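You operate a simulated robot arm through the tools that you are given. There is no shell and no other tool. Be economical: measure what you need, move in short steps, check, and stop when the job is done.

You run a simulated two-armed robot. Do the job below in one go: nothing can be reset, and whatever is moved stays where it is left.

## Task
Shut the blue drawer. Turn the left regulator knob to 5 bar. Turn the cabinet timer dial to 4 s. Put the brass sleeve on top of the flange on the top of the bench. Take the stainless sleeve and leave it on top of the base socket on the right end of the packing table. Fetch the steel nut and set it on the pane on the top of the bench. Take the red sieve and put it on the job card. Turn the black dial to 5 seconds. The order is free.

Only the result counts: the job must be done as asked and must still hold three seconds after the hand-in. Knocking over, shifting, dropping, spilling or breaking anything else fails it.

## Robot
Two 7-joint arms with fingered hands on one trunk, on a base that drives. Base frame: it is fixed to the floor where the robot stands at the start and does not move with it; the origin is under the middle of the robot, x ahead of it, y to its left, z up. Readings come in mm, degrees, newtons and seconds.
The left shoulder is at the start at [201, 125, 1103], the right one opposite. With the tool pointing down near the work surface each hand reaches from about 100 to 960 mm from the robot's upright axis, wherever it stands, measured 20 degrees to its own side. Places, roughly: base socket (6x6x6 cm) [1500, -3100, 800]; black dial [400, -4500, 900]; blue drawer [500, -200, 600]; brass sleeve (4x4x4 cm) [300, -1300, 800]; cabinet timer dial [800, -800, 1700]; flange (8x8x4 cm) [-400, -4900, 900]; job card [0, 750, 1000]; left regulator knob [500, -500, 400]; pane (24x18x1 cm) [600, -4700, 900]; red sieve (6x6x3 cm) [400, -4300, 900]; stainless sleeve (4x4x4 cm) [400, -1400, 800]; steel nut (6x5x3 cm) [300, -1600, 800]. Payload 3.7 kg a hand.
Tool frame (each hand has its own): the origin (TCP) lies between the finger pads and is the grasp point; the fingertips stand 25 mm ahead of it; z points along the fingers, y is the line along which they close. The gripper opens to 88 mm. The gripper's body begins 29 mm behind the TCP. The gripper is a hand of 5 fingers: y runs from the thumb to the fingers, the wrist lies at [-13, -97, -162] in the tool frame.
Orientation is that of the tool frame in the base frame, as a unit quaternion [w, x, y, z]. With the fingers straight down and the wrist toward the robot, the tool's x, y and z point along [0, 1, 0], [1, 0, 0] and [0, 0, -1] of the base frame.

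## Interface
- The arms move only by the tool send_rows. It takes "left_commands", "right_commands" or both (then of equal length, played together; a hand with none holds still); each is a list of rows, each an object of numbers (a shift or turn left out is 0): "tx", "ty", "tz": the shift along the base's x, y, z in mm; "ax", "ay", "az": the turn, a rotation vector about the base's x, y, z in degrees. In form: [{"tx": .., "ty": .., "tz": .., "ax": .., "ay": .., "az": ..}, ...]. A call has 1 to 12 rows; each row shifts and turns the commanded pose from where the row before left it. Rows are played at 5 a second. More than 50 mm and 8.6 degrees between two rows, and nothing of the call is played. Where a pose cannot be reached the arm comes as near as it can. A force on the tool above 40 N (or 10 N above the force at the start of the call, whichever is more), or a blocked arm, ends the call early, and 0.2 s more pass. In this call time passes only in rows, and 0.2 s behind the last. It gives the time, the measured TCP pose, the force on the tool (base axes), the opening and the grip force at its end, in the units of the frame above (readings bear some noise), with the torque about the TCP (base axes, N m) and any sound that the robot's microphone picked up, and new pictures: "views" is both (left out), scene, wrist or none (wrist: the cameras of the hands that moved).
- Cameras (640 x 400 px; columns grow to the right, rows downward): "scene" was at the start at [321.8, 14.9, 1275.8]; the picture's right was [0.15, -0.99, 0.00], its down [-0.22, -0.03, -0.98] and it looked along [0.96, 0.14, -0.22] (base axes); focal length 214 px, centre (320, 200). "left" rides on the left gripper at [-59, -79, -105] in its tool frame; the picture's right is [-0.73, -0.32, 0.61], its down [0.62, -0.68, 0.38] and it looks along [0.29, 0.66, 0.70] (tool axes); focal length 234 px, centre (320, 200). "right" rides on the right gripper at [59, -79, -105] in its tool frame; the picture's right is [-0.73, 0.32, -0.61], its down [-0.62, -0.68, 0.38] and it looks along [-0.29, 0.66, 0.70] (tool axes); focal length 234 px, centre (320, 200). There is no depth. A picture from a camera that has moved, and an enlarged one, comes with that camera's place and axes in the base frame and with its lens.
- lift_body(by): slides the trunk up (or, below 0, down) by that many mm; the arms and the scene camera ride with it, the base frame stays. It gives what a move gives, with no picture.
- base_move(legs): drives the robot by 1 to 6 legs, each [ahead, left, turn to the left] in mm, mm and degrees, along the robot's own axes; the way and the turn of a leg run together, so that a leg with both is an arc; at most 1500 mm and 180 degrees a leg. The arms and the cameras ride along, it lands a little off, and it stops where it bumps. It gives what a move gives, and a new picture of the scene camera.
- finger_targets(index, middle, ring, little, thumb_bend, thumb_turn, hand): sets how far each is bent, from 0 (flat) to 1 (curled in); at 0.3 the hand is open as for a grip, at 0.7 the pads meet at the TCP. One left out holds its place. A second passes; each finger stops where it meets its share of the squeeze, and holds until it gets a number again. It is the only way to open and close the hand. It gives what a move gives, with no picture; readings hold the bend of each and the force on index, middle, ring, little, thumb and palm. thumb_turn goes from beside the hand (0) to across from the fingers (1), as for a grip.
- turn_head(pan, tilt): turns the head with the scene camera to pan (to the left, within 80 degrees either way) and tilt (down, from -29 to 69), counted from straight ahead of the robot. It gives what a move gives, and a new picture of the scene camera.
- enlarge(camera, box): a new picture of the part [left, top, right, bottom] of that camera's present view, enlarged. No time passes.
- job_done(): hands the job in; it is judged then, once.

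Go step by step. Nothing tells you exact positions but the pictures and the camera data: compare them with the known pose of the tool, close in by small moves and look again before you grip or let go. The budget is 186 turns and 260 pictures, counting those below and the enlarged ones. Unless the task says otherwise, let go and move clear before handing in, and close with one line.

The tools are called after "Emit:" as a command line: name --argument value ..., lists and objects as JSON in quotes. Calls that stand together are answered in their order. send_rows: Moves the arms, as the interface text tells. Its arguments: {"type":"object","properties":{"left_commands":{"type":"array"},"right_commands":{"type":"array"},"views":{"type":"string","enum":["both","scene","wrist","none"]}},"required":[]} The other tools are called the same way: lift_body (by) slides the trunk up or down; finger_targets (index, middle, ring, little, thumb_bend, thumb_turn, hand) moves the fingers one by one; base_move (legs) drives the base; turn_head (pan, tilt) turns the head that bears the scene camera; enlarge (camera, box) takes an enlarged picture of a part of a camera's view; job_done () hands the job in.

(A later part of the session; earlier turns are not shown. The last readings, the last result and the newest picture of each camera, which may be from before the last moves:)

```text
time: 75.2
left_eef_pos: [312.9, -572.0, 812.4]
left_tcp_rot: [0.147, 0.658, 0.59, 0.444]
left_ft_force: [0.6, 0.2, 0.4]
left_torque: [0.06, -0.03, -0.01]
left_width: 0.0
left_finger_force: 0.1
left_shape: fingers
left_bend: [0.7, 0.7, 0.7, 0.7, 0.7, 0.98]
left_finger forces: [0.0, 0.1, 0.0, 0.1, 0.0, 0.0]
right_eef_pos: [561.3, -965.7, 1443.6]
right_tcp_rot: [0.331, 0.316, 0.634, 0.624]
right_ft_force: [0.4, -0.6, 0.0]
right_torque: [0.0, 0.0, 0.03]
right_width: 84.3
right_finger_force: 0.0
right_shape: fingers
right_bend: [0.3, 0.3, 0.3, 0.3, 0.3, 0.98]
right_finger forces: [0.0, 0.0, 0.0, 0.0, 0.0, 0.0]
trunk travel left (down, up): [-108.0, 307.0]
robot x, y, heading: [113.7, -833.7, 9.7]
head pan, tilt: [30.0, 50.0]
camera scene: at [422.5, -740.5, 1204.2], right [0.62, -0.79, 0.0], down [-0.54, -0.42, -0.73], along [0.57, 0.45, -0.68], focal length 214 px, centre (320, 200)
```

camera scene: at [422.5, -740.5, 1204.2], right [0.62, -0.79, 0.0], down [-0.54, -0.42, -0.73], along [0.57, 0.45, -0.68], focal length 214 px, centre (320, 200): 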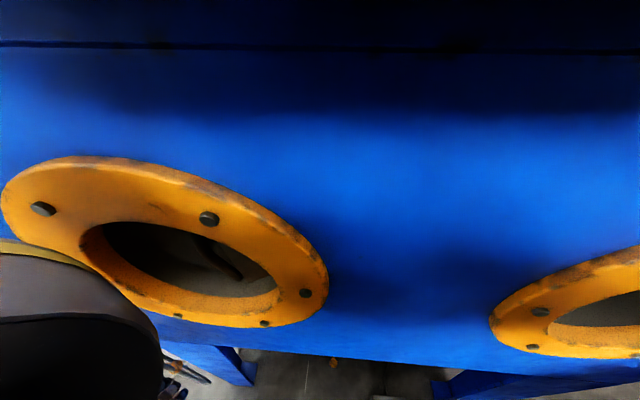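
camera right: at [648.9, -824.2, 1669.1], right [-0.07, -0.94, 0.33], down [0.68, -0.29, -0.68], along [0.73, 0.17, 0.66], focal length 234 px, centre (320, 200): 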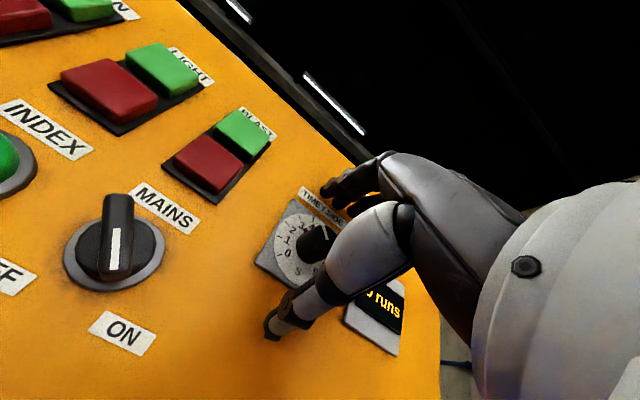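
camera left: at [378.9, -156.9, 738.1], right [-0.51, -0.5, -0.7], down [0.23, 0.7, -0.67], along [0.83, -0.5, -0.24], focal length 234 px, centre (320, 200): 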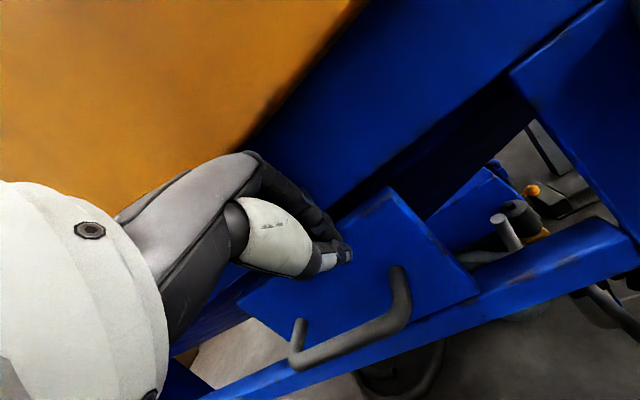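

The timer reads 4. Now I back away from the cabinet and turn to face its blue side, to look low under it for the regulators.

Emit:
base_move --legs '[[-170, -10, 0], [0, 0, 25]]'

Emit:
turn_head --pan 0 --tilt 55

```text
time: 78.0
left_eef_pos: [18.4, -551.4, 812.1]
left_tcp_rot: [0.049, 0.516, 0.718, 0.466]
left_ft_force: [0.4, 0.2, -0.3]
left_torque: [0.04, 0.02, -0.03]
left_width: 0.0
left_finger_force: 0.1
left_shape: fingers
left_bend: [0.7, 0.7, 0.7, 0.7, 0.7, 0.98]
left_finger forces: [0.0, 0.1, 0.0, 0.0, 0.1, 0.1]
right_eef_pos: [408.5, -801.0, 1441.8]
right_tcp_rot: [0.189, 0.172, 0.687, 0.68]
right_ft_force: [-0.4, 0.0, -0.5]
right_torque: [0.01, 0.01, 0.02]
right_width: 84.4
right_finger_force: 0.0
right_shape: fingers
right_bend: [0.3, 0.3, 0.3, 0.3, 0.3, 0.98]
right_finger forces: [0.0, 0.1, 0.0, 0.0, 0.0, 0.0]
trunk travel left (down, up): [-108.0, 307.0]
robot x, y, heading: [-53.4, -873.6, 34.2]
head pan, tilt: [30.0, 50.0]
camera scene: at [189.4, -655.4, 1204.1], right [0.89, -0.45, 0.0], down [-0.31, -0.61, -0.73], along [0.33, 0.65, -0.68], focal length 214 px, centre (320, 200)
```

scene: 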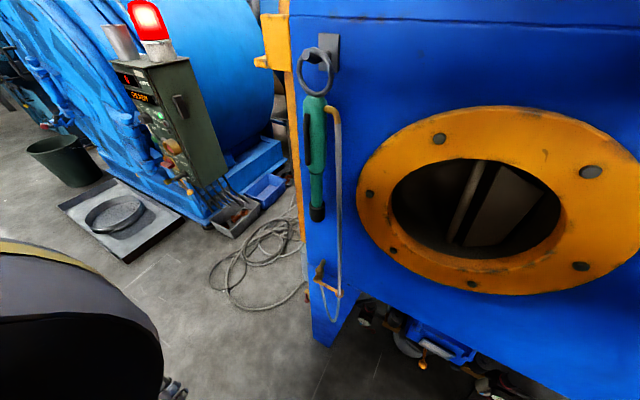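

```text
time: 78.9
left_eef_pos: [18.0, -550.5, 812.7]
left_tcp_rot: [0.048, 0.515, 0.718, 0.466]
left_ft_force: [0.3, -0.4, 0.6]
left_torque: [0.02, -0.04, 0.01]
left_width: 0.3
left_finger_force: 0.1
left_shape: fingers
left_bend: [0.7, 0.7, 0.7, 0.7, 0.7, 0.98]
left_finger forces: [0.0, 0.1, 0.1, 0.0, 0.0, 0.0]
right_eef_pos: [408.8, -801.5, 1442.5]
right_tcp_rot: [0.188, 0.172, 0.687, 0.681]
right_ft_force: [-0.4, -0.1, 0.3]
right_torque: [0.01, -0.02, 0.02]
right_width: 84.4
right_finger_force: 0.1
right_shape: fingers
right_bend: [0.3, 0.3, 0.3, 0.3, 0.3, 0.98]
right_finger forces: [0.1, 0.0, 0.0, 0.0, 0.1, 0.0]
trunk travel left (down, up): [-108.0, 307.0]
robot x, y, heading: [-56.8, -876.4, 34.5]
head pan, tilt: [0.0, 55.0]
camera scene: at [189.6, -656.0, 1203.8], right [0.89, -0.46, 0.0], down [-0.31, -0.61, -0.73], along [0.33, 0.65, -0.69], focal length 214 px, centre (320, 200)
```

scene: 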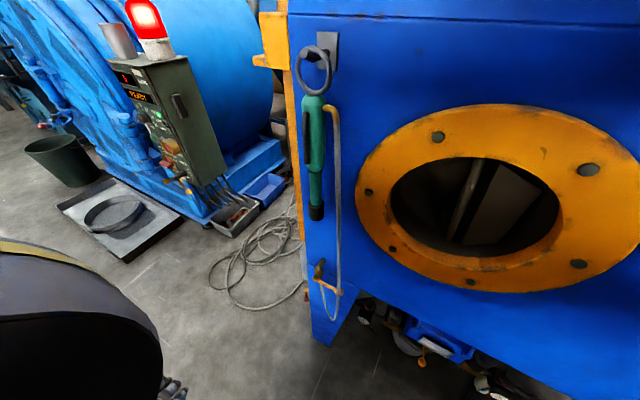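

Under the blue side I see gauge and regulator parts. I enlarge that region.

Emit:
enlarge --camera "scene" --box '[340, 280, 532, 400]'

Emit:
turn_head --pan -5 --tilt 58

```text
3.33 times, centred on (436, 340) of scene
camera zoom: at [189.6, -656.0, 1203.8], right [0.89, -0.46, 0.0], down [-0.31, -0.61, -0.73], along [0.33, 0.65, -0.69], focal length 715 px, centre (-67, -267)
```

zoom: 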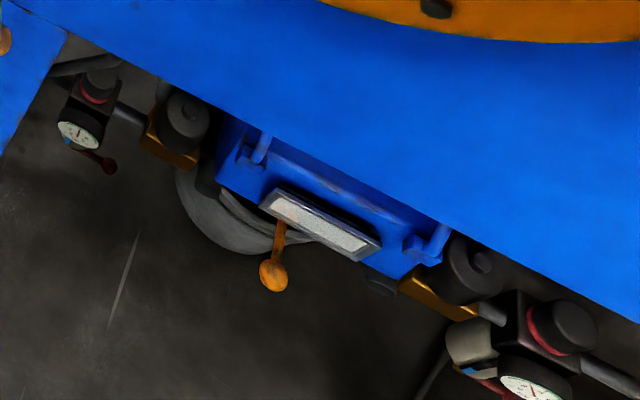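

```text
time: 79.6
left_eef_pos: [18.9, -549.9, 812.5]
left_tcp_rot: [0.049, 0.516, 0.718, 0.465]
left_ft_force: [-0.6, 0.0, -0.4]
left_torque: [0.01, -0.03, 0.01]
left_width: 0.0
left_finger_force: 0.1
left_shape: fingers
left_bend: [0.7, 0.7, 0.7, 0.7, 0.7, 0.98]
left_finger forces: [0.1, 0.0, 0.0, 0.0, 0.1, 0.0]
right_eef_pos: [408.0, -801.8, 1442.0]
right_tcp_rot: [0.189, 0.173, 0.687, 0.68]
right_ft_force: [1.0, -0.4, 0.2]
right_torque: [0.01, -0.01, 0.0]
right_width: 84.2
right_finger_force: 0.0
right_shape: fingers
right_bend: [0.3, 0.3, 0.3, 0.3, 0.3, 0.98]
right_finger forces: [0.0, 0.1, 0.0, 0.0, 0.0, 0.0]
trunk travel left (down, up): [-108.0, 307.0]
robot x, y, heading: [-54.9, -873.0, 34.5]
head pan, tilt: [-5.0, 58.0]
camera scene: at [189.8, -656.0, 1203.8], right [0.89, -0.46, 0.0], down [-0.32, -0.61, -0.73], along [0.33, 0.65, -0.69], focal length 214 px, centre (320, 200)
```

scene: 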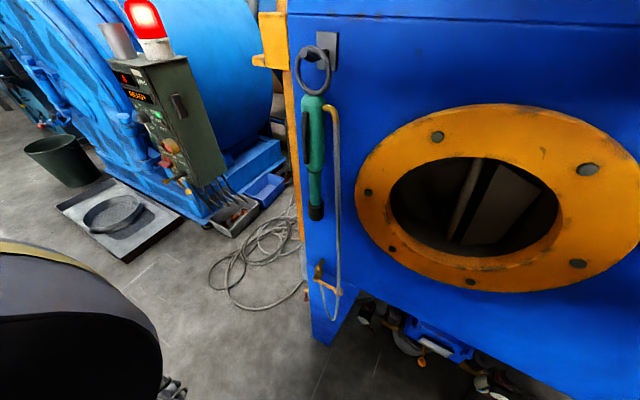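

The head seems stuck, probably against the raised right arm. I lower the right hand and retry the head.

Emit:
send_rows --right_commands '[{"tx": -20, "ty": -10, "tz": -45}, {"tx": -20, "ty": -10, "tz": -45}, {"tx": -10, "ty": -10, "tz": -45}, {"tz": -45}, {"tz": -45}, {"tz": -45}, {"tz": -45}, {"tz": -45}, {"tz": -45}]' --views "none"

Emit:
turn_head --pan 5 --tilt 60

```text
refused: row 1 steps farther than a row can; nothing moved
```

```text
time: 80.3
left_eef_pos: [19.0, -549.1, 812.4]
left_tcp_rot: [0.049, 0.515, 0.718, 0.466]
left_ft_force: [1.3, -1.0, 0.0]
left_torque: [0.02, -0.05, 0.01]
left_width: 0.0
left_finger_force: 0.1
left_shape: fingers
left_bend: [0.7, 0.7, 0.7, 0.7, 0.7, 0.98]
left_finger forces: [0.0, 0.0, 0.0, 0.0, 0.0, 0.0]
right_eef_pos: [408.4, -801.7, 1442.6]
right_tcp_rot: [0.188, 0.171, 0.687, 0.681]
right_ft_force: [0.7, -0.5, 0.8]
right_torque: [0.02, 0.03, -0.01]
right_width: 84.5
right_finger_force: 0.0
right_shape: fingers
right_bend: [0.3, 0.3, 0.3, 0.3, 0.3, 0.98]
right_finger forces: [0.0, 0.1, 0.0, 0.0, 0.0, 0.0]
trunk travel left (down, up): [-108.0, 307.0]
robot x, y, heading: [-56.3, -872.1, 34.3]
head pan, tilt: [5.0, 60.0]
camera scene: at [189.9, -656.1, 1203.8], right [0.89, -0.46, 0.0], down [-0.32, -0.61, -0.73], along [0.33, 0.64, -0.69], focal length 214 px, centre (320, 200)
```

scene: 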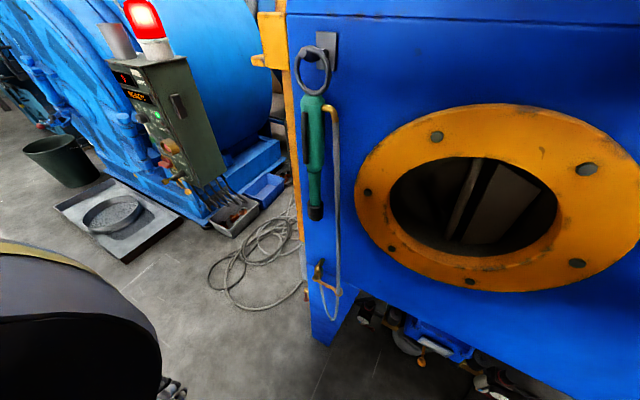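

Emit:
send_rows --right_commands '[{"tx": -15, "ty": -10, "tz": -40}, {"tx": -15, "ty": -10, "tz": -40}, {"tx": -10, "ty": -10, "tz": -40}, {"tz": -45}, {"tz": -45}, {"tz": -45}, {"tz": -45}, {"tz": -45}, {"tz": -45}]' --views "none"

Emit:
turn_head --pan -5 --tilt 55

```text
time: 82.3
left_eef_pos: [18.1, -551.7, 813.1]
left_tcp_rot: [0.048, 0.515, 0.718, 0.465]
left_ft_force: [-0.4, 0.3, 0.2]
left_torque: [0.02, 0.01, 0.01]
left_width: 0.0
left_finger_force: 0.1
left_shape: fingers
left_bend: [0.7, 0.7, 0.7, 0.7, 0.7, 0.98]
left_finger forces: [0.0, 0.1, 0.0, 0.0, 0.0, 0.0]
right_eef_pos: [480.3, -942.6, 1210.5]
right_tcp_rot: [0.189, 0.172, 0.688, 0.68]
right_ft_force: [-1.0, -0.9, 0.3]
right_torque: [-0.05, -0.02, 0.04]
right_width: 84.5
right_finger_force: 0.1
right_shape: fingers
right_bend: [0.3, 0.3, 0.3, 0.3, 0.3, 0.98]
right_finger forces: [0.1, 0.0, 0.0, 0.1, 0.0, 0.0]
right hand out of reach, approached as far as the arm can: row 1, 2, 3, 4, 5, 6, 7, 8, 9
trunk travel left (down, up): [-108.0, 307.0]
robot x, y, heading: [-54.2, -868.5, 34.6]
head pan, tilt: [5.0, 60.0]
```

```text
time: 83.0
left_eef_pos: [17.3, -550.3, 813.0]
left_tcp_rot: [0.049, 0.515, 0.718, 0.466]
left_ft_force: [0.2, -0.5, -0.4]
left_torque: [-0.02, 0.01, -0.01]
left_width: 0.1
left_finger_force: 0.0
left_shape: fingers
left_bend: [0.7, 0.7, 0.7, 0.7, 0.7, 0.98]
left_finger forces: [0.0, 0.0, 0.0, 0.0, 0.0, 0.1]
right_eef_pos: [481.9, -942.5, 1210.4]
right_tcp_rot: [0.188, 0.17, 0.688, 0.68]
right_ft_force: [0.4, 0.3, 0.2]
right_torque: [0.01, -0.03, -0.04]
right_width: 84.5
right_finger_force: 0.2
right_shape: fingers
right_bend: [0.3, 0.3, 0.3, 0.3, 0.3, 0.98]
right_finger forces: [0.0, 0.1, 0.0, 0.0, 0.0, 0.1]
trunk travel left (down, up): [-108.0, 307.0]
robot x, y, heading: [-55.2, -872.5, 34.3]
head pan, tilt: [-5.0, 55.0]
camera scene: at [190.4, -656.3, 1203.8], right [0.88, -0.47, 0.0], down [-0.32, -0.61, -0.73], along [0.34, 0.64, -0.69], focal length 214 px, centre (320, 200)
```

scene: 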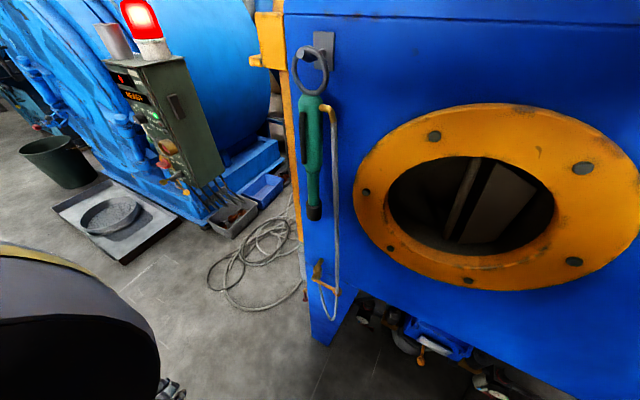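

The head still does not follow; I test a large command.

Emit:
turn_head --pan -60 --tilt 10

```text
time: 84.2
left_eef_pos: [18.2, -550.5, 813.5]
left_tcp_rot: [0.05, 0.516, 0.717, 0.466]
left_ft_force: [0.2, 0.5, 0.2]
left_torque: [-0.01, 0.02, -0.01]
left_width: 0.0
left_finger_force: 0.1
left_shape: fingers
left_bend: [0.7, 0.7, 0.7, 0.7, 0.7, 0.98]
left_finger forces: [0.0, 0.1, 0.0, 0.1, 0.0, 0.0]
right_eef_pos: [480.9, -942.0, 1210.9]
right_tcp_rot: [0.189, 0.171, 0.687, 0.68]
right_ft_force: [0.1, -0.5, 0.4]
right_torque: [-0.03, 0.01, 0.0]
right_width: 84.6
right_finger_force: 0.0
right_shape: fingers
right_bend: [0.3, 0.3, 0.3, 0.3, 0.3, 0.98]
right_finger forces: [0.0, 0.0, 0.0, 0.0, 0.0, 0.0]
trunk travel left (down, up): [-108.0, 307.0]
robot x, y, heading: [-52.8, -872.9, 34.3]
head pan, tilt: [-60.0, 10.0]
camera scene: at [235.8, -769.4, 1256.4], right [-0.43, -0.9, 0.0], down [-0.16, 0.08, -0.98], along [0.89, -0.42, -0.17], focal length 214 px, centre (320, 200)
```

scene: 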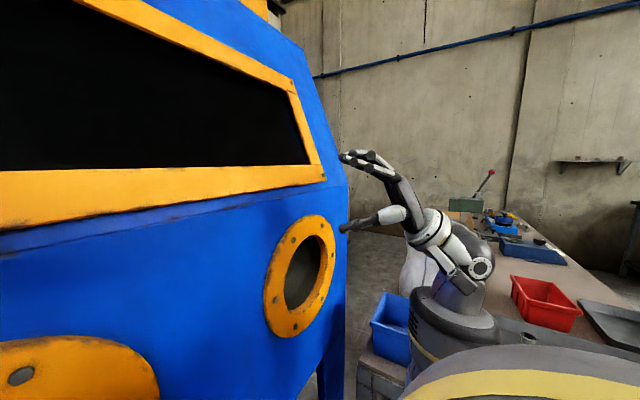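

The head works again. I lower the trunk and bring the left hand down to look at the left regulator (near [476,-468,400]) with its wrist camera.

Emit:
lift_body --by -105

Emit:
send_rows --left_commands '[{"tx": 30, "ax": -5.2, "ay": 4.7}, {"tx": 30, "ax": -5.2, "ay": 4.7}, {"tx": 30, "ax": -5.2, "ay": 4.7}, {"tx": 30, "ax": -5.2, "ay": 4.7}, {"tx": 30, "ax": -5.2, "ay": 4.7}, {"tx": 30, "tz": -10, "ax": -5.2, "ay": 4.7}, {"tx": 30, "tz": -15, "ax": -5.2, "ay": 4.7}, {"tx": 30, "tz": -20, "ax": -5.2, "ay": 4.7}, {"tx": 30, "tz": -30, "az": -7}, {"tx": 30, "tz": -30, "az": -7}]' --views "wrist"

```text
time: 85.6
left_eef_pos: [18.5, -550.9, 708.1]
left_tcp_rot: [0.049, 0.516, 0.718, 0.465]
left_ft_force: [-0.1, 0.7, -0.4]
left_torque: [0.01, -0.04, 0.0]
left_width: 0.1
left_finger_force: 0.0
left_shape: fingers
left_bend: [0.7, 0.7, 0.7, 0.7, 0.7, 0.98]
left_finger forces: [0.1, 0.0, 0.0, 0.0, 0.0, 0.0]
right_eef_pos: [546.1, -897.8, 1055.2]
right_tcp_rot: [0.125, 0.228, 0.751, 0.606]
right_ft_force: [0.7, 0.4, 0.0]
right_torque: [0.04, 0.0, -0.02]
right_width: 84.6
right_finger_force: 0.0
right_shape: fingers
right_bend: [0.3, 0.3, 0.3, 0.3, 0.3, 0.98]
right_finger forces: [0.1, 0.0, 0.0, 0.0, 0.0, 0.1]
trunk travel left (down, up): [-3.0, 412.0]
robot x, y, heading: [-58.1, -870.3, 34.4]
head pan, tilt: [-60.0, 10.0]
```

```text
time: 87.8
left_eef_pos: [275.8, -593.1, 496.1]
left_tcp_rot: [-0.004, 0.68, 0.733, -0.002]
left_ft_force: [-0.4, -0.2, 1.0]
left_torque: [-0.02, 0.0, -0.05]
left_width: 0.0
left_finger_force: 0.1
left_shape: fingers
left_bend: [0.7, 0.7, 0.7, 0.7, 0.7, 0.98]
left_finger forces: [0.0, 0.0, 0.0, 0.0, 0.0, 0.0]
left hand out of reach, approached as far as the arm can: row 3, 4, 5, 6, 7
right_eef_pos: [546.3, -898.4, 1056.5]
right_tcp_rot: [0.125, 0.228, 0.752, 0.606]
right_ft_force: [0.4, -0.5, -1.0]
right_torque: [0.01, 0.0, 0.01]
right_width: 84.4
right_finger_force: 0.0
right_shape: fingers
right_bend: [0.3, 0.3, 0.3, 0.3, 0.3, 0.98]
right_finger forces: [0.0, 0.0, 0.0, 0.1, 0.1, 0.0]
trunk travel left (down, up): [-3.0, 412.0]
robot x, y, heading: [-55.5, -874.4, 34.3]
head pan, tilt: [-60.0, 10.0]
camera left: at [203.2, -658.8, 601.5], right [-0.27, -0.75, -0.61], down [-0.73, 0.57, -0.38], along [0.63, 0.34, -0.7], focal length 234 px, centre (320, 200)
```

left: 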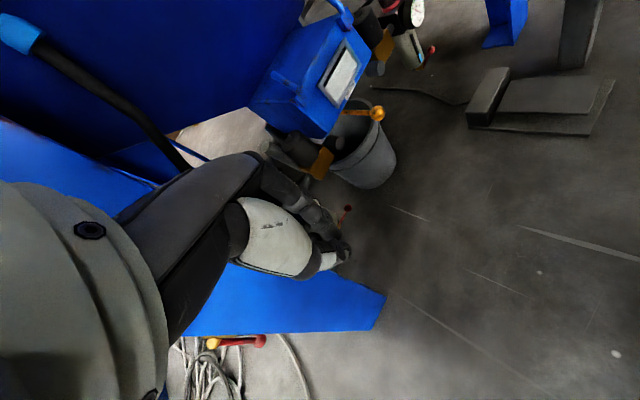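

The hand hides the left regulator; I shift the hand to the left and up to uncover it.

Emit:
send_rows --left_commands '[{"tx": -25, "ty": 30, "tz": 20}, {"tx": -25, "ty": 30, "tz": 20}, {"tx": -20, "ty": 30, "tz": 20}]' --views "wrist"

Emit:
enlarge --camera "left" --box '[240, 60, 480, 260]'

```text
time: 88.6
left_eef_pos: [204.2, -502.8, 556.4]
left_tcp_rot: [-0.003, 0.68, 0.733, -0.002]
left_ft_force: [-0.2, -0.9, -0.2]
left_torque: [0.01, 0.0, 0.01]
left_width: 0.2
left_finger_force: 0.1
left_shape: fingers
left_bend: [0.7, 0.7, 0.7, 0.7, 0.7, 0.98]
left_finger forces: [0.1, 0.0, 0.0, 0.0, 0.1, 0.1]
right_eef_pos: [548.4, -898.1, 1055.9]
right_tcp_rot: [0.125, 0.228, 0.752, 0.606]
right_ft_force: [0.3, -0.2, 0.8]
right_torque: [-0.01, -0.02, -0.01]
right_width: 84.5
right_finger_force: 0.0
right_shape: fingers
right_bend: [0.3, 0.3, 0.3, 0.3, 0.3, 0.98]
right_finger forces: [0.1, 0.0, 0.0, 0.0, 0.0, 0.0]
trunk travel left (down, up): [-3.0, 412.0]
robot x, y, heading: [-56.2, -871.3, 34.4]
head pan, tilt: [-60.0, 10.0]
camera left: at [132.1, -568.1, 662.4], right [-0.27, -0.75, -0.61], down [-0.73, 0.57, -0.38], along [0.63, 0.34, -0.7], focal length 234 px, centre (320, 200)
```

left: 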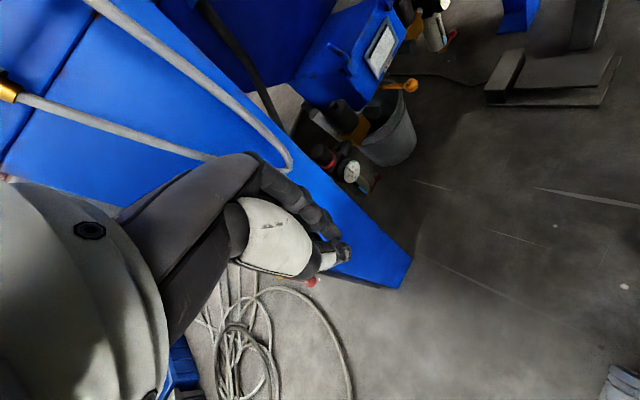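

```text
2.00 times, centred on (360, 160) of left
camera zoom: at [132.1, -568.1, 662.4], right [-0.27, -0.75, -0.61], down [-0.73, 0.57, -0.38], along [0.63, 0.34, -0.7], focal length 468 px, centre (240, 280)
```

zoom: 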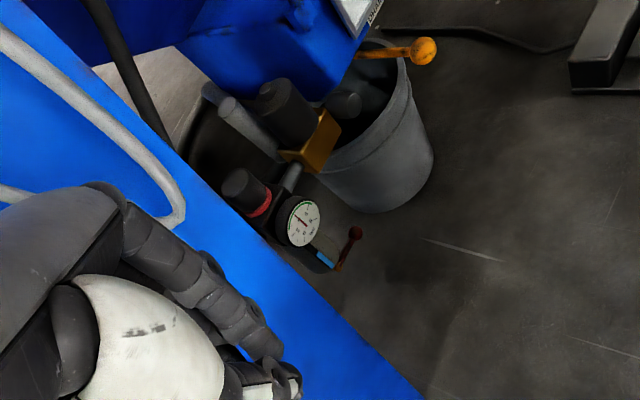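

I see the left regulator: a vertical-axis black knob with a red ring and a gauge facing out. I enlarge the gauge.

Emit:
enlarge --camera "left" --box '[320, 135, 400, 195]'

```text
6.67 times, centred on (360, 165) of left
camera zoom: at [132.1, -568.1, 662.4], right [-0.27, -0.75, -0.61], down [-0.73, 0.57, -0.38], along [0.63, 0.34, -0.7], focal length 1561 px, centre (53, 433)
```

zoom: 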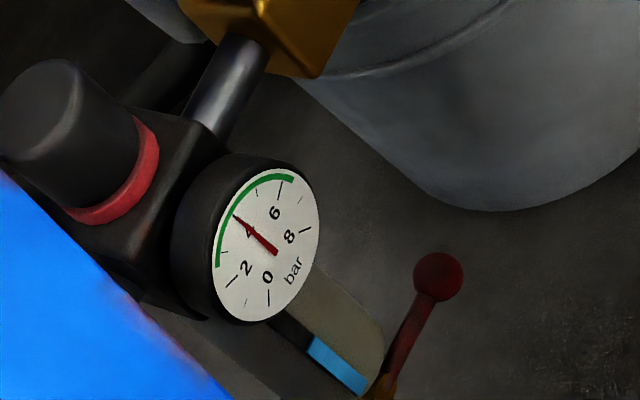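

The gauge reads about 4 bar; the knob stands at about [477,-469], top near z 400. I open the left hand, yaw it and bring it to a waypoint in front of the knob.

Emit:
finger_targets --hand "left" --index 0.3 --middle 0.3 --ring 0.3 --little 0.3 --thumb_bend 0.3

Emit:
send_rows --left_commands '[{"tx": 28, "ty": -16, "tz": -18, "az": 7.5}, {"tx": 28, "ty": -16, "tz": -18, "az": 7.5}, {"tx": 28, "ty": -16, "tz": -18, "az": 7.5}, {"tx": 28, "ty": -16, "tz": -18, "az": 7.5}, {"tx": 28, "ty": -16, "tz": -18, "az": 7.5}, {"tx": 28, "ty": -14, "tz": -18, "az": 7.5}]' --views "wrist"

```text
time: 89.6
left_eef_pos: [205.3, -503.3, 557.6]
left_tcp_rot: [-0.004, 0.679, 0.734, -0.001]
left_ft_force: [0.4, 0.6, 0.0]
left_torque: [0.01, 0.03, 0.0]
left_width: 84.5
left_finger_force: 0.1
left_shape: fingers
left_bend: [0.3, 0.3, 0.3, 0.3, 0.3, 0.98]
left_finger forces: [0.0, 0.0, 0.0, 0.1, 0.0, 0.0]
right_eef_pos: [547.9, -899.3, 1054.8]
right_tcp_rot: [0.126, 0.229, 0.751, 0.606]
right_ft_force: [0.1, 0.0, 0.5]
right_torque: [-0.02, -0.02, 0.03]
right_width: 84.4
right_finger_force: 0.0
right_shape: fingers
right_bend: [0.3, 0.3, 0.3, 0.3, 0.3, 0.98]
right_finger forces: [0.0, 0.1, 0.0, 0.1, 0.0, 0.0]
trunk travel left (down, up): [-3.0, 412.0]
robot x, y, heading: [-53.8, -872.4, 34.2]
head pan, tilt: [-60.0, 10.0]
```

```text
time: 90.9
left_eef_pos: [292.9, -543.5, 454.7]
left_tcp_rot: [-0.067, 0.468, 0.88, 0.048]
left_ft_force: [-0.1, 0.1, -0.1]
left_torque: [0.01, 0.02, -0.04]
left_width: 84.4
left_finger_force: 0.1
left_shape: fingers
left_bend: [0.3, 0.3, 0.3, 0.3, 0.3, 0.98]
left_finger forces: [0.1, 0.0, 0.0, 0.2, 0.1, 0.0]
right_eef_pos: [541.7, -895.4, 1060.3]
right_tcp_rot: [0.129, 0.227, 0.752, 0.605]
right_ft_force: [-0.4, 0.5, 0.7]
right_torque: [-0.01, 0.02, 0.01]
right_width: 84.4
right_finger_force: 0.0
right_shape: fingers
right_bend: [0.3, 0.3, 0.3, 0.3, 0.3, 0.98]
right_finger forces: [0.0, 0.0, 0.0, 0.1, 0.0, 0.1]
trunk travel left (down, up): [-3.0, 412.0]
robot x, y, heading: [-55.8, -870.0, 34.3]
head pan, tilt: [-60.0, 10.0]
stopped in row 6 (left hand): the arm was blocked; the commanded pose is now the measured one
camera left: at [266.4, -651.1, 546.3], right [0.09, -0.68, -0.72], down [-0.94, 0.19, -0.29], along [0.34, 0.71, -0.62], focal length 234 px, centre (320, 200)
```

left: 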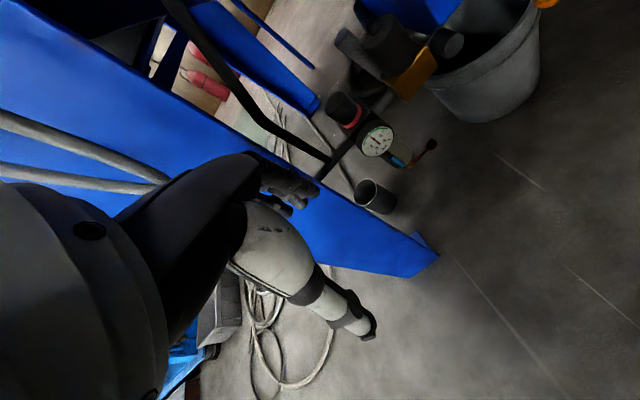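

The arm got blocked in that pose (probably against the robot itself). I pitch the hand forward about 40° so the arm reaches out more naturally, heading for the knob.

Emit:
send_rows --left_commands '[{"tx": 15, "tz": 5, "ax": 4.4, "ay": -6.6}, {"tx": 20, "ax": 4.4, "ay": -6.6}, {"tx": 20, "ax": 4.4, "ay": -6.6}, {"tx": 20, "ax": 4.4, "ay": -6.6}, {"tx": 20, "ax": 4.4, "ay": -6.6}]' --views "wrist"

```text
time: 91.5
left_eef_pos: [370.5, -545.7, 523.4]
left_tcp_rot: [0.063, 0.52, 0.809, 0.266]
left_ft_force: [0.1, -0.3, 0.6]
left_torque: [-0.02, -0.01, -0.01]
left_width: 84.7
left_finger_force: 0.0
left_shape: fingers
left_bend: [0.3, 0.3, 0.3, 0.3, 0.3, 0.97]
left_finger forces: [0.1, 0.0, 0.0, 0.0, 0.0, 0.0]
left hand out of reach, approached as far as the arm can: row 3
right_eef_pos: [541.6, -890.6, 1059.8]
right_tcp_rot: [0.129, 0.227, 0.754, 0.603]
right_ft_force: [-1.1, -0.6, 0.7]
right_torque: [-0.01, 0.0, -0.06]
right_width: 84.9
right_finger_force: 0.0
right_shape: fingers
right_bend: [0.3, 0.3, 0.3, 0.3, 0.3, 0.98]
right_finger forces: [0.0, 0.0, 0.0, 0.0, 0.0, 0.0]
trunk travel left (down, up): [-3.0, 412.0]
robot x, y, heading: [-55.6, -874.3, 34.3]
head pan, tilt: [-60.0, 10.0]
stopped in row 3 (left hand): the arm was blocked; the commanded pose is now the measured one
camera left: at [292.5, -660.7, 562.0], right [0.3, -0.52, -0.8], down [-0.69, 0.47, -0.56], along [0.66, 0.72, -0.22], focal length 234 px, centre (320, 200)
```

left: 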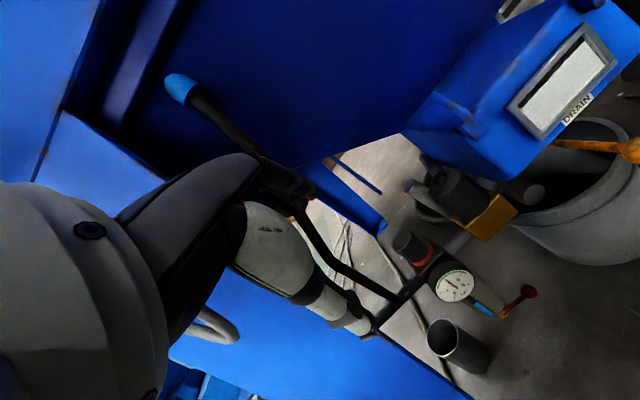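

The arm seems too folded at this close distance. I drive the robot back a bit so the arm can stretch.

Emit:
base_move --legs '[[-130, 80, 0]]'

Emit:
send_rows --left_commands '[{"tx": 25, "ty": -8}, {"tx": 25, "ty": -8}, {"tx": 25, "ty": -8, "tz": -10}, {"tx": 25, "ty": -8, "tz": -10}, {"tx": 25, "ty": -8, "tz": -10}, {"tx": 25, "ty": -8, "tz": -10}]' --views "wrist"

```text
time: 92.9
left_eef_pos: [219.4, -553.0, 522.7]
left_tcp_rot: [0.063, 0.521, 0.809, 0.267]
left_ft_force: [0.6, 0.3, -0.1]
left_torque: [0.01, -0.01, 0.02]
left_width: 84.8
left_finger_force: 0.1
left_shape: fingers
left_bend: [0.3, 0.3, 0.3, 0.3, 0.3, 0.97]
left_finger forces: [0.0, 0.1, 0.1, 0.0, 0.1, 0.1]
right_eef_pos: [389.4, -900.1, 1058.8]
right_tcp_rot: [0.129, 0.227, 0.753, 0.604]
right_ft_force: [0.8, 0.4, 0.1]
right_torque: [0.05, -0.03, 0.02]
right_width: 84.3
right_finger_force: 0.0
right_shape: fingers
right_bend: [0.3, 0.3, 0.3, 0.3, 0.3, 0.98]
right_finger forces: [0.0, 0.0, 0.0, 0.1, 0.0, 0.0]
trunk travel left (down, up): [-3.0, 412.0]
robot x, y, heading: [-204.6, -879.2, 34.6]
head pan, tilt: [-60.0, 10.0]
camera scene: at [144.7, -723.5, 1137.0], right [-0.43, -0.9, 0.0], down [-0.15, 0.07, -0.99], along [0.89, -0.43, -0.16], focal length 214 px, centre (320, 200)
```

scene: 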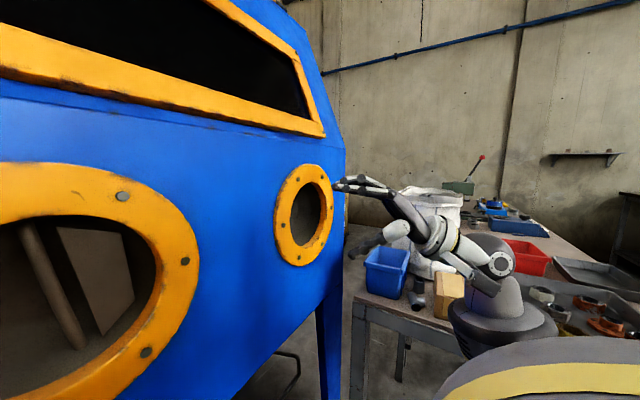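

```text
time: 93.6
left_eef_pos: [226.8, -554.8, 530.2]
left_tcp_rot: [0.033, 0.568, 0.76, 0.314]
left_ft_force: [-0.1, 0.4, 0.3]
left_torque: [0.03, 0.01, -0.01]
left_width: 84.5
left_finger_force: 0.1
left_shape: fingers
left_bend: [0.3, 0.3, 0.3, 0.3, 0.3, 0.97]
left_finger forces: [0.1, 0.0, 0.0, 0.1, 0.1, 0.0]
right_eef_pos: [378.8, -905.1, 1068.2]
right_tcp_rot: [0.132, 0.222, 0.751, 0.607]
right_ft_force: [-1.8, -0.7, 0.9]
right_torque: [-0.01, 0.0, -0.08]
right_width: 84.4
right_finger_force: 0.1
right_shape: fingers
right_bend: [0.3, 0.3, 0.3, 0.3, 0.3, 0.98]
right_finger forces: [0.0, 0.0, 0.0, 0.1, 0.0, 0.0]
trunk travel left (down, up): [-3.0, 412.0]
robot x, y, heading: [-204.4, -880.7, 34.3]
head pan, tilt: [-60.0, 10.0]
stopped in row 3 (left hand): the arm was blocked; the commanded pose is now the measured one
camera left: at [138.3, -666.2, 556.2], right [0.23, -0.43, -0.87], down [-0.64, 0.61, -0.47], along [0.74, 0.67, -0.13], focal length 234 px, centre (320, 200)
```

left: 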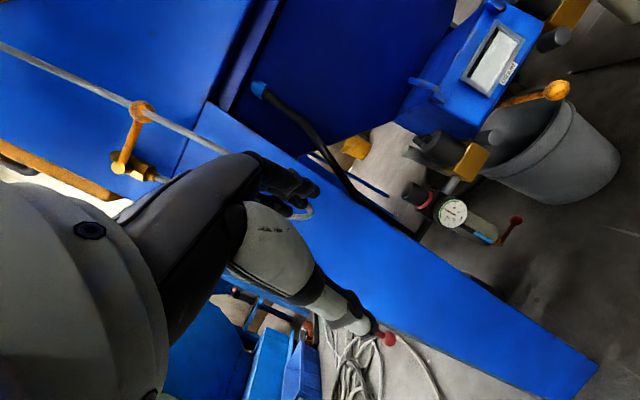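

The left arm seems folded against the body. I raise the trunk, lift the hand and extend it to get a better arm shape.

Emit:
lift_body --by 130

Emit:
send_rows --left_commands '[{"tx": -15, "ty": 30, "tz": 35}, {"tx": -15, "ty": 30, "tz": 35}, {"ty": 30, "tz": 35}, {"tx": 20, "tz": 35}, {"tx": 30, "tz": 35}, {"tx": 30, "tz": 35}]' --views "none"

Emit:
turn_head --pan 25 --tilt 40

```text
time: 95.2
left_eef_pos: [234.9, -539.8, 636.9]
left_tcp_rot: [0.019, 0.575, 0.758, 0.306]
left_ft_force: [-0.1, -0.4, 0.0]
left_torque: [0.02, 0.01, -0.01]
left_width: 84.8
left_finger_force: 0.0
left_shape: fingers
left_bend: [0.3, 0.3, 0.3, 0.3, 0.3, 0.97]
left_finger forces: [0.0, 0.0, 0.1, 0.0, 0.0, 0.1]
right_eef_pos: [394.0, -891.6, 1186.0]
right_tcp_rot: [0.128, 0.228, 0.756, 0.6]
right_ft_force: [0.6, -0.1, 0.4]
right_torque: [0.01, -0.01, -0.03]
right_width: 84.8
right_finger_force: 0.0
right_shape: fingers
right_bend: [0.3, 0.3, 0.3, 0.3, 0.3, 0.98]
right_finger forces: [0.0, 0.1, 0.0, 0.1, 0.1, 0.0]
trunk travel left (down, up): [-133.0, 282.0]
robot x, y, heading: [-206.7, -878.6, 34.5]
head pan, tilt: [-60.0, 10.0]
```

```text
time: 96.6
left_eef_pos: [285.8, -468.5, 850.6]
left_tcp_rot: [0.021, 0.571, 0.764, 0.299]
left_ft_force: [0.1, -0.2, 0.0]
left_torque: [-0.01, 0.0, 0.0]
left_width: 84.9
left_finger_force: 0.1
left_shape: fingers
left_bend: [0.3, 0.3, 0.3, 0.3, 0.3, 0.97]
left_finger forces: [0.1, 0.0, 0.1, 0.2, 0.0, 0.1]
right_eef_pos: [396.8, -907.7, 1184.3]
right_tcp_rot: [0.124, 0.229, 0.752, 0.606]
right_ft_force: [-0.3, -0.2, -0.6]
right_torque: [-0.02, 0.01, 0.0]
right_width: 84.5
right_finger_force: 0.2
right_shape: fingers
right_bend: [0.3, 0.3, 0.3, 0.3, 0.3, 0.98]
right_finger forces: [0.1, 0.1, 0.0, 0.0, 0.0, 0.1]
trunk travel left (down, up): [-133.0, 282.0]
robot x, y, heading: [-207.9, -878.1, 34.4]
head pan, tilt: [-60.0, 10.0]
```

```text
time: 98.2
left_eef_pos: [285.5, -467.4, 850.4]
left_tcp_rot: [0.022, 0.571, 0.764, 0.299]
left_ft_force: [-0.2, 0.5, 0.5]
left_torque: [0.0, -0.02, 0.03]
left_width: 84.7
left_finger_force: 0.1
left_shape: fingers
left_bend: [0.3, 0.3, 0.3, 0.3, 0.3, 0.97]
left_finger forces: [0.0, 0.0, 0.0, 0.0, 0.1, 0.0]
right_eef_pos: [395.2, -907.5, 1185.0]
right_tcp_rot: [0.126, 0.23, 0.751, 0.606]
right_ft_force: [0.5, 0.7, 0.0]
right_torque: [0.03, 0.02, -0.01]
right_width: 84.9
right_finger_force: 0.0
right_shape: fingers
right_bend: [0.3, 0.3, 0.3, 0.3, 0.3, 0.98]
right_finger forces: [0.0, 0.1, 0.0, 0.1, 0.0, 0.1]
trunk travel left (down, up): [-133.0, 282.0]
robot x, y, heading: [-202.8, -880.9, 34.3]
head pan, tilt: [25.0, 40.0]
camera scene: at [22.2, -678.6, 1238.6], right [0.86, -0.51, 0.0], down [-0.33, -0.55, -0.77], along [0.39, 0.66, -0.64], focal length 214 px, centre (320, 200)
```

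scene: 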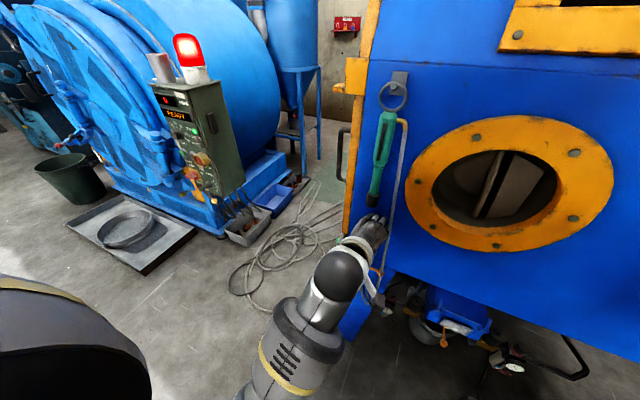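

The left arm is now well stretched. I bring the hand away from the hanging gun and down toward the knob's front.

Emit:
send_rows --left_commands '[{"tx": -10, "ty": -40}, {"tx": 5, "ty": -40, "tz": -20}, {"tx": 10, "ty": -20, "tz": -40}, {"tx": 10, "tz": -45}, {"tx": 10, "tz": -45}, {"tx": 10, "tz": -45}, {"tx": 15, "tz": -45}, {"tx": 15, "tz": -45}, {"tx": 15, "tz": -35}]' --views "both"

```text
time: 100.2
left_eef_pos: [365.4, -567.7, 530.4]
left_tcp_rot: [0.021, 0.571, 0.764, 0.3]
left_ft_force: [0.2, 0.4, 0.1]
left_torque: [0.03, -0.03, -0.01]
left_width: 84.5
left_finger_force: 0.1
left_shape: fingers
left_bend: [0.3, 0.3, 0.3, 0.3, 0.3, 0.97]
left_finger forces: [0.0, 0.1, 0.0, 0.0, 0.0, 0.0]
right_eef_pos: [397.4, -907.3, 1184.4]
right_tcp_rot: [0.125, 0.23, 0.752, 0.605]
right_ft_force: [-0.3, 0.2, 0.3]
right_torque: [0.0, -0.02, 0.03]
right_width: 84.7
right_finger_force: 0.0
right_shape: fingers
right_bend: [0.3, 0.3, 0.3, 0.3, 0.3, 0.98]
right_finger forces: [0.1, 0.0, 0.0, 0.0, 0.0, 0.0]
trunk travel left (down, up): [-133.0, 282.0]
robot x, y, heading: [-201.4, -882.5, 34.6]
head pan, tilt: [25.0, 40.0]
camera scene: at [22.7, -678.8, 1238.5], right [0.86, -0.51, 0.0], down [-0.33, -0.55, -0.77], along [0.39, 0.66, -0.64], focal length 214 px, centre (320, 200)
camera left: at [278.6, -679.2, 560.7], right [0.2, -0.43, -0.88], down [-0.66, 0.6, -0.45], along [0.73, 0.67, -0.16], focal length 234 px, centre (320, 200)
```

scene: 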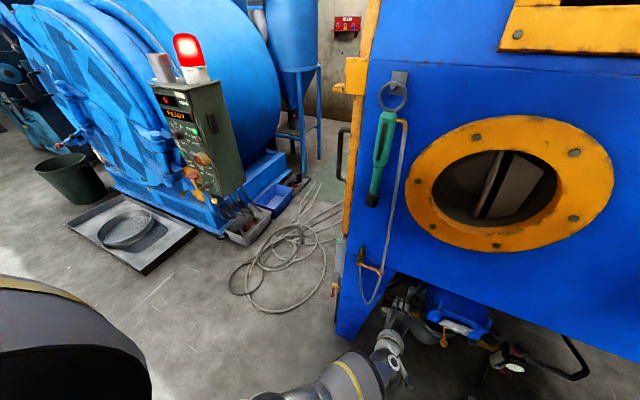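
left: 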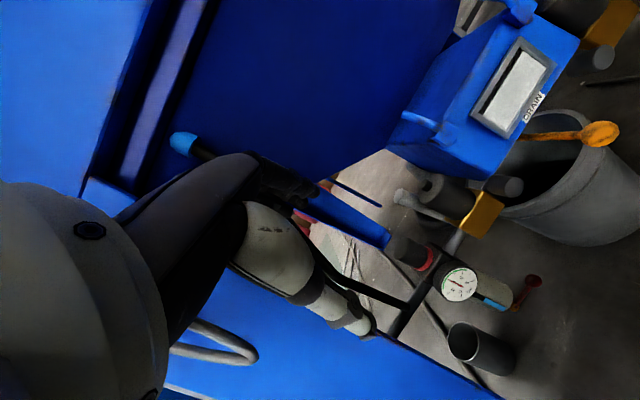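

That posture works; the knob top is at about [494,-468,381]. I level the hand to point down and yaw it, then look again.

Emit:
send_rows --left_commands '[{"ax": -1.35, "ay": 6.9}, {"ax": -1.35, "ay": 6.9}, {"ax": -1.35, "ay": 6.9}, {"ax": -1.35, "ay": 6.9}, {"az": 7, "tx": 5}, {"az": 7, "tx": 5}, {"az": 7, "tx": 5}, {"az": 7, "tx": 5}, {"az": 7, "tx": 5}]' --views "wrist"

```text
time: 102.2
left_eef_pos: [381.7, -577.5, 535.8]
left_tcp_rot: [-0.152, 0.449, 0.877, 0.083]
left_ft_force: [0.9, -0.1, -0.3]
left_torque: [0.0, -0.02, 0.01]
left_width: 84.6
left_finger_force: 0.1
left_shape: fingers
left_bend: [0.3, 0.3, 0.3, 0.3, 0.3, 0.97]
left_finger forces: [0.1, 0.0, 0.1, 0.1, 0.1, 0.0]
left hand out of reach, approached as far as the arm can: row 8, 9
right_eef_pos: [397.4, -907.4, 1184.8]
right_tcp_rot: [0.126, 0.229, 0.751, 0.606]
right_ft_force: [0.0, -0.1, 0.0]
right_torque: [0.02, -0.03, 0.04]
right_width: 84.3
right_finger_force: 0.0
right_shape: fingers
right_bend: [0.3, 0.3, 0.3, 0.3, 0.3, 0.98]
right_finger forces: [0.1, 0.1, 0.1, 0.1, 0.0, 0.1]
trunk travel left (down, up): [-133.0, 282.0]
robot x, y, heading: [-204.7, -883.0, 34.5]
head pan, tilt: [25.0, 40.0]
camera left: at [371.0, -698.2, 614.2], right [0.02, -0.57, -0.82], down [-0.97, 0.18, -0.15], along [0.24, 0.8, -0.55], focal length 234 px, centre (320, 200)
```

left: 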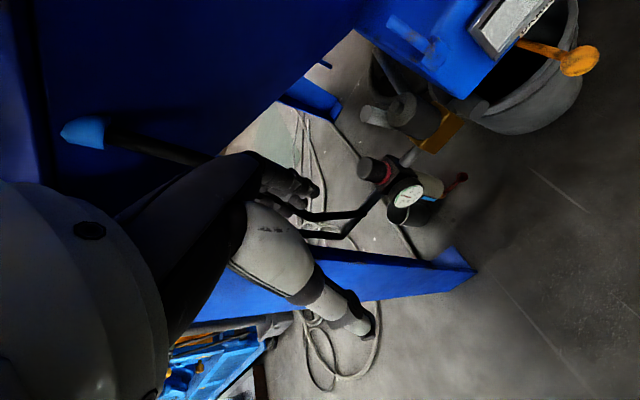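

The hand now points down with its closing line level. I lower to z≈412 outside, then slide in above the knob, and check.

Emit:
send_rows --left_commands '[{"tx": 6, "ty": 5, "tz": -42}, {"tx": 6, "ty": 5, "tz": -42}, {"tx": 6, "ty": 5, "tz": -40}, {"tx": 25, "ty": 24}, {"tx": 25, "ty": 24}]' --views "both"

```text
time: 103.4
left_eef_pos: [390.6, -519.8, 537.0]
left_tcp_rot: [-0.152, 0.45, 0.876, 0.083]
left_ft_force: [-0.3, 0.6, -1.0]
left_torque: [0.03, -0.04, 0.01]
left_width: 84.7
left_finger_force: 0.1
left_shape: fingers
left_bend: [0.3, 0.3, 0.3, 0.3, 0.3, 0.97]
left_finger forces: [0.0, 0.0, 0.0, 0.1, 0.0, 0.1]
left hand out of reach, approached as far as the arm can: row 1, 2, 3, 4, 5
right_eef_pos: [395.5, -908.0, 1184.9]
right_tcp_rot: [0.125, 0.229, 0.751, 0.607]
right_ft_force: [-0.9, -0.5, -0.1]
right_torque: [0.02, 0.0, 0.0]
right_width: 84.9
right_finger_force: 0.1
right_shape: fingers
right_bend: [0.3, 0.3, 0.3, 0.3, 0.3, 0.98]
right_finger forces: [0.0, 0.0, 0.0, 0.0, 0.0, 0.0]
trunk travel left (down, up): [-133.0, 282.0]
robot x, y, heading: [-207.6, -878.9, 34.6]
head pan, tilt: [25.0, 40.0]
camera scene: at [22.5, -679.1, 1238.7], right [0.86, -0.51, 0.0], down [-0.33, -0.55, -0.77], along [0.39, 0.66, -0.64], focal length 214 px, centre (320, 200)
camera left: at [379.1, -640.5, 615.0], right [0.02, -0.57, -0.82], down [-0.97, 0.19, -0.15], along [0.24, 0.8, -0.55], focal length 234 px, centre (320, 200)
```

scene: 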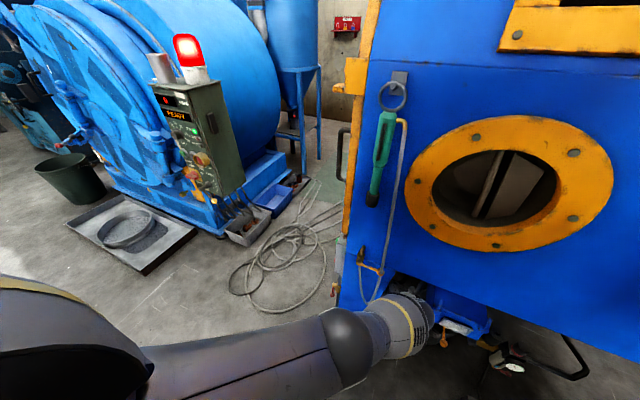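
left: 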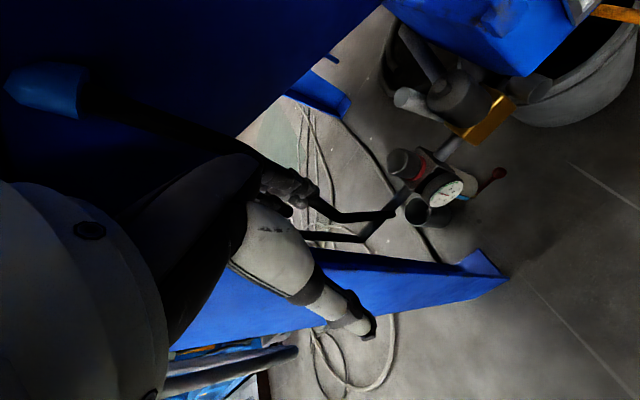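

The arm is fully stretched; I lower the trunk, which brings the hand straight down.

Emit:
lift_body --by -126

Emit:
send_rows --left_commands '[{"tx": 15, "ty": 5}, {"tx": 20, "ty": 10}, {"tx": 20, "ty": 10}]' --views "wrist"

```text
time: 104.9
left_eef_pos: [390.7, -519.0, 411.7]
left_tcp_rot: [-0.152, 0.449, 0.877, 0.082]
left_ft_force: [0.7, -0.3, -0.6]
left_torque: [-0.01, -0.02, 0.0]
left_width: 84.8
left_finger_force: 0.0
left_shape: fingers
left_bend: [0.3, 0.3, 0.3, 0.3, 0.3, 0.97]
left_finger forces: [0.0, 0.0, 0.1, 0.0, 0.0, 0.1]
right_eef_pos: [395.9, -906.7, 1060.2]
right_tcp_rot: [0.125, 0.228, 0.751, 0.606]
right_ft_force: [-0.2, -0.7, -0.9]
right_torque: [0.0, 0.02, 0.0]
right_width: 84.6
right_finger_force: 0.2
right_shape: fingers
right_bend: [0.3, 0.3, 0.3, 0.3, 0.3, 0.98]
right_finger forces: [0.0, 0.0, 0.1, 0.0, 0.0, 0.0]
trunk travel left (down, up): [-7.0, 408.0]
robot x, y, heading: [-205.2, -882.0, 34.4]
head pan, tilt: [25.0, 40.0]
```

```text
time: 105.7
left_eef_pos: [444.8, -493.4, 410.8]
left_tcp_rot: [-0.153, 0.449, 0.877, 0.083]
left_ft_force: [0.0, 0.2, 0.1]
left_torque: [0.04, -0.03, 0.02]
left_width: 84.9
left_finger_force: 0.0
left_shape: fingers
left_bend: [0.3, 0.3, 0.3, 0.3, 0.3, 0.97]
left_finger forces: [0.0, 0.0, 0.0, 0.0, 0.0, 0.0]
right_eef_pos: [395.6, -906.6, 1059.4]
right_tcp_rot: [0.125, 0.229, 0.751, 0.606]
right_ft_force: [0.3, -0.1, -0.8]
right_torque: [-0.02, 0.0, -0.03]
right_width: 84.7
right_finger_force: 0.1
right_shape: fingers
right_bend: [0.3, 0.3, 0.3, 0.3, 0.3, 0.98]
right_finger forces: [0.0, 0.0, 0.0, 0.0, 0.0, 0.0]
trunk travel left (down, up): [-7.0, 408.0]
robot x, y, heading: [-205.7, -879.7, 34.3]
head pan, tilt: [25.0, 40.0]
camera left: at [432.7, -615.0, 489.7], right [0.02, -0.57, -0.82], down [-0.97, 0.19, -0.15], along [0.24, 0.8, -0.55], focal length 234 px, centre (320, 200)
```

left: 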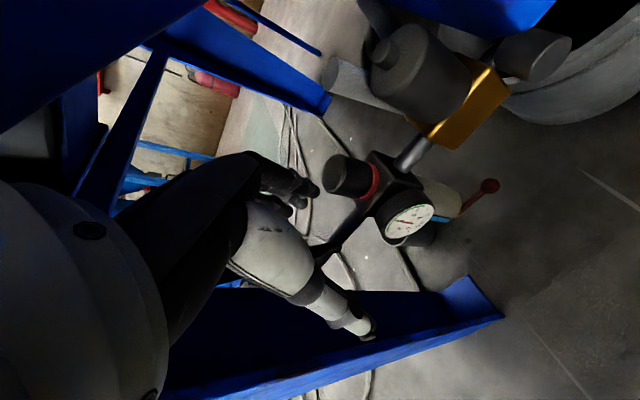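

The knob axis is now at about [504,-465], top z≈368. I slide above it and then lower over it.

Emit:
send_rows --left_commands '[{"tx": 20, "ty": 10, "tz": -3}, {"tx": 20, "ty": 10, "tz": -3}, {"tx": 19, "ty": 8, "tz": -3}, {"tz": -13}, {"tz": -13}, {"tz": -13}]' --views "wrist"

```text
time: 107.1
left_eef_pos: [455.8, -473.1, 404.6]
left_tcp_rot: [-0.153, 0.449, 0.877, 0.082]
left_ft_force: [-0.2, -0.2, -1.2]
left_torque: [0.02, -0.02, -0.04]
left_width: 84.6
left_finger_force: 0.1
left_shape: fingers
left_bend: [0.3, 0.3, 0.3, 0.3, 0.3, 0.98]
left_finger forces: [0.0, 0.1, 0.1, 0.1, 0.0, 0.0]
left hand out of reach, approached as far as the arm can: row 1, 2, 3, 4, 5, 6
right_eef_pos: [395.3, -907.5, 1059.0]
right_tcp_rot: [0.125, 0.23, 0.751, 0.606]
right_ft_force: [0.1, -0.8, -0.2]
right_torque: [-0.03, -0.03, 0.0]
right_width: 84.8
right_finger_force: 0.2
right_shape: fingers
right_bend: [0.3, 0.3, 0.3, 0.3, 0.3, 0.98]
right_finger forces: [0.1, 0.0, 0.0, 0.1, 0.0, 0.0]
trunk travel left (down, up): [-7.0, 408.0]
robot x, y, heading: [-206.1, -878.4, 34.4]
head pan, tilt: [25.0, 40.0]
camera left: at [443.9, -593.4, 483.1], right [0.02, -0.57, -0.82], down [-0.97, 0.19, -0.15], along [0.24, 0.8, -0.55], focal length 234 px, centre (320, 200)
```

left: 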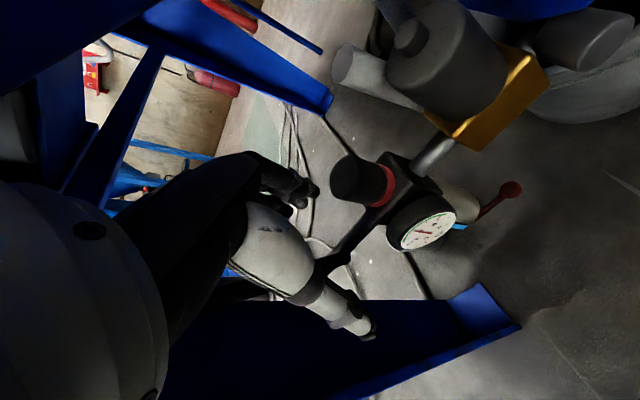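

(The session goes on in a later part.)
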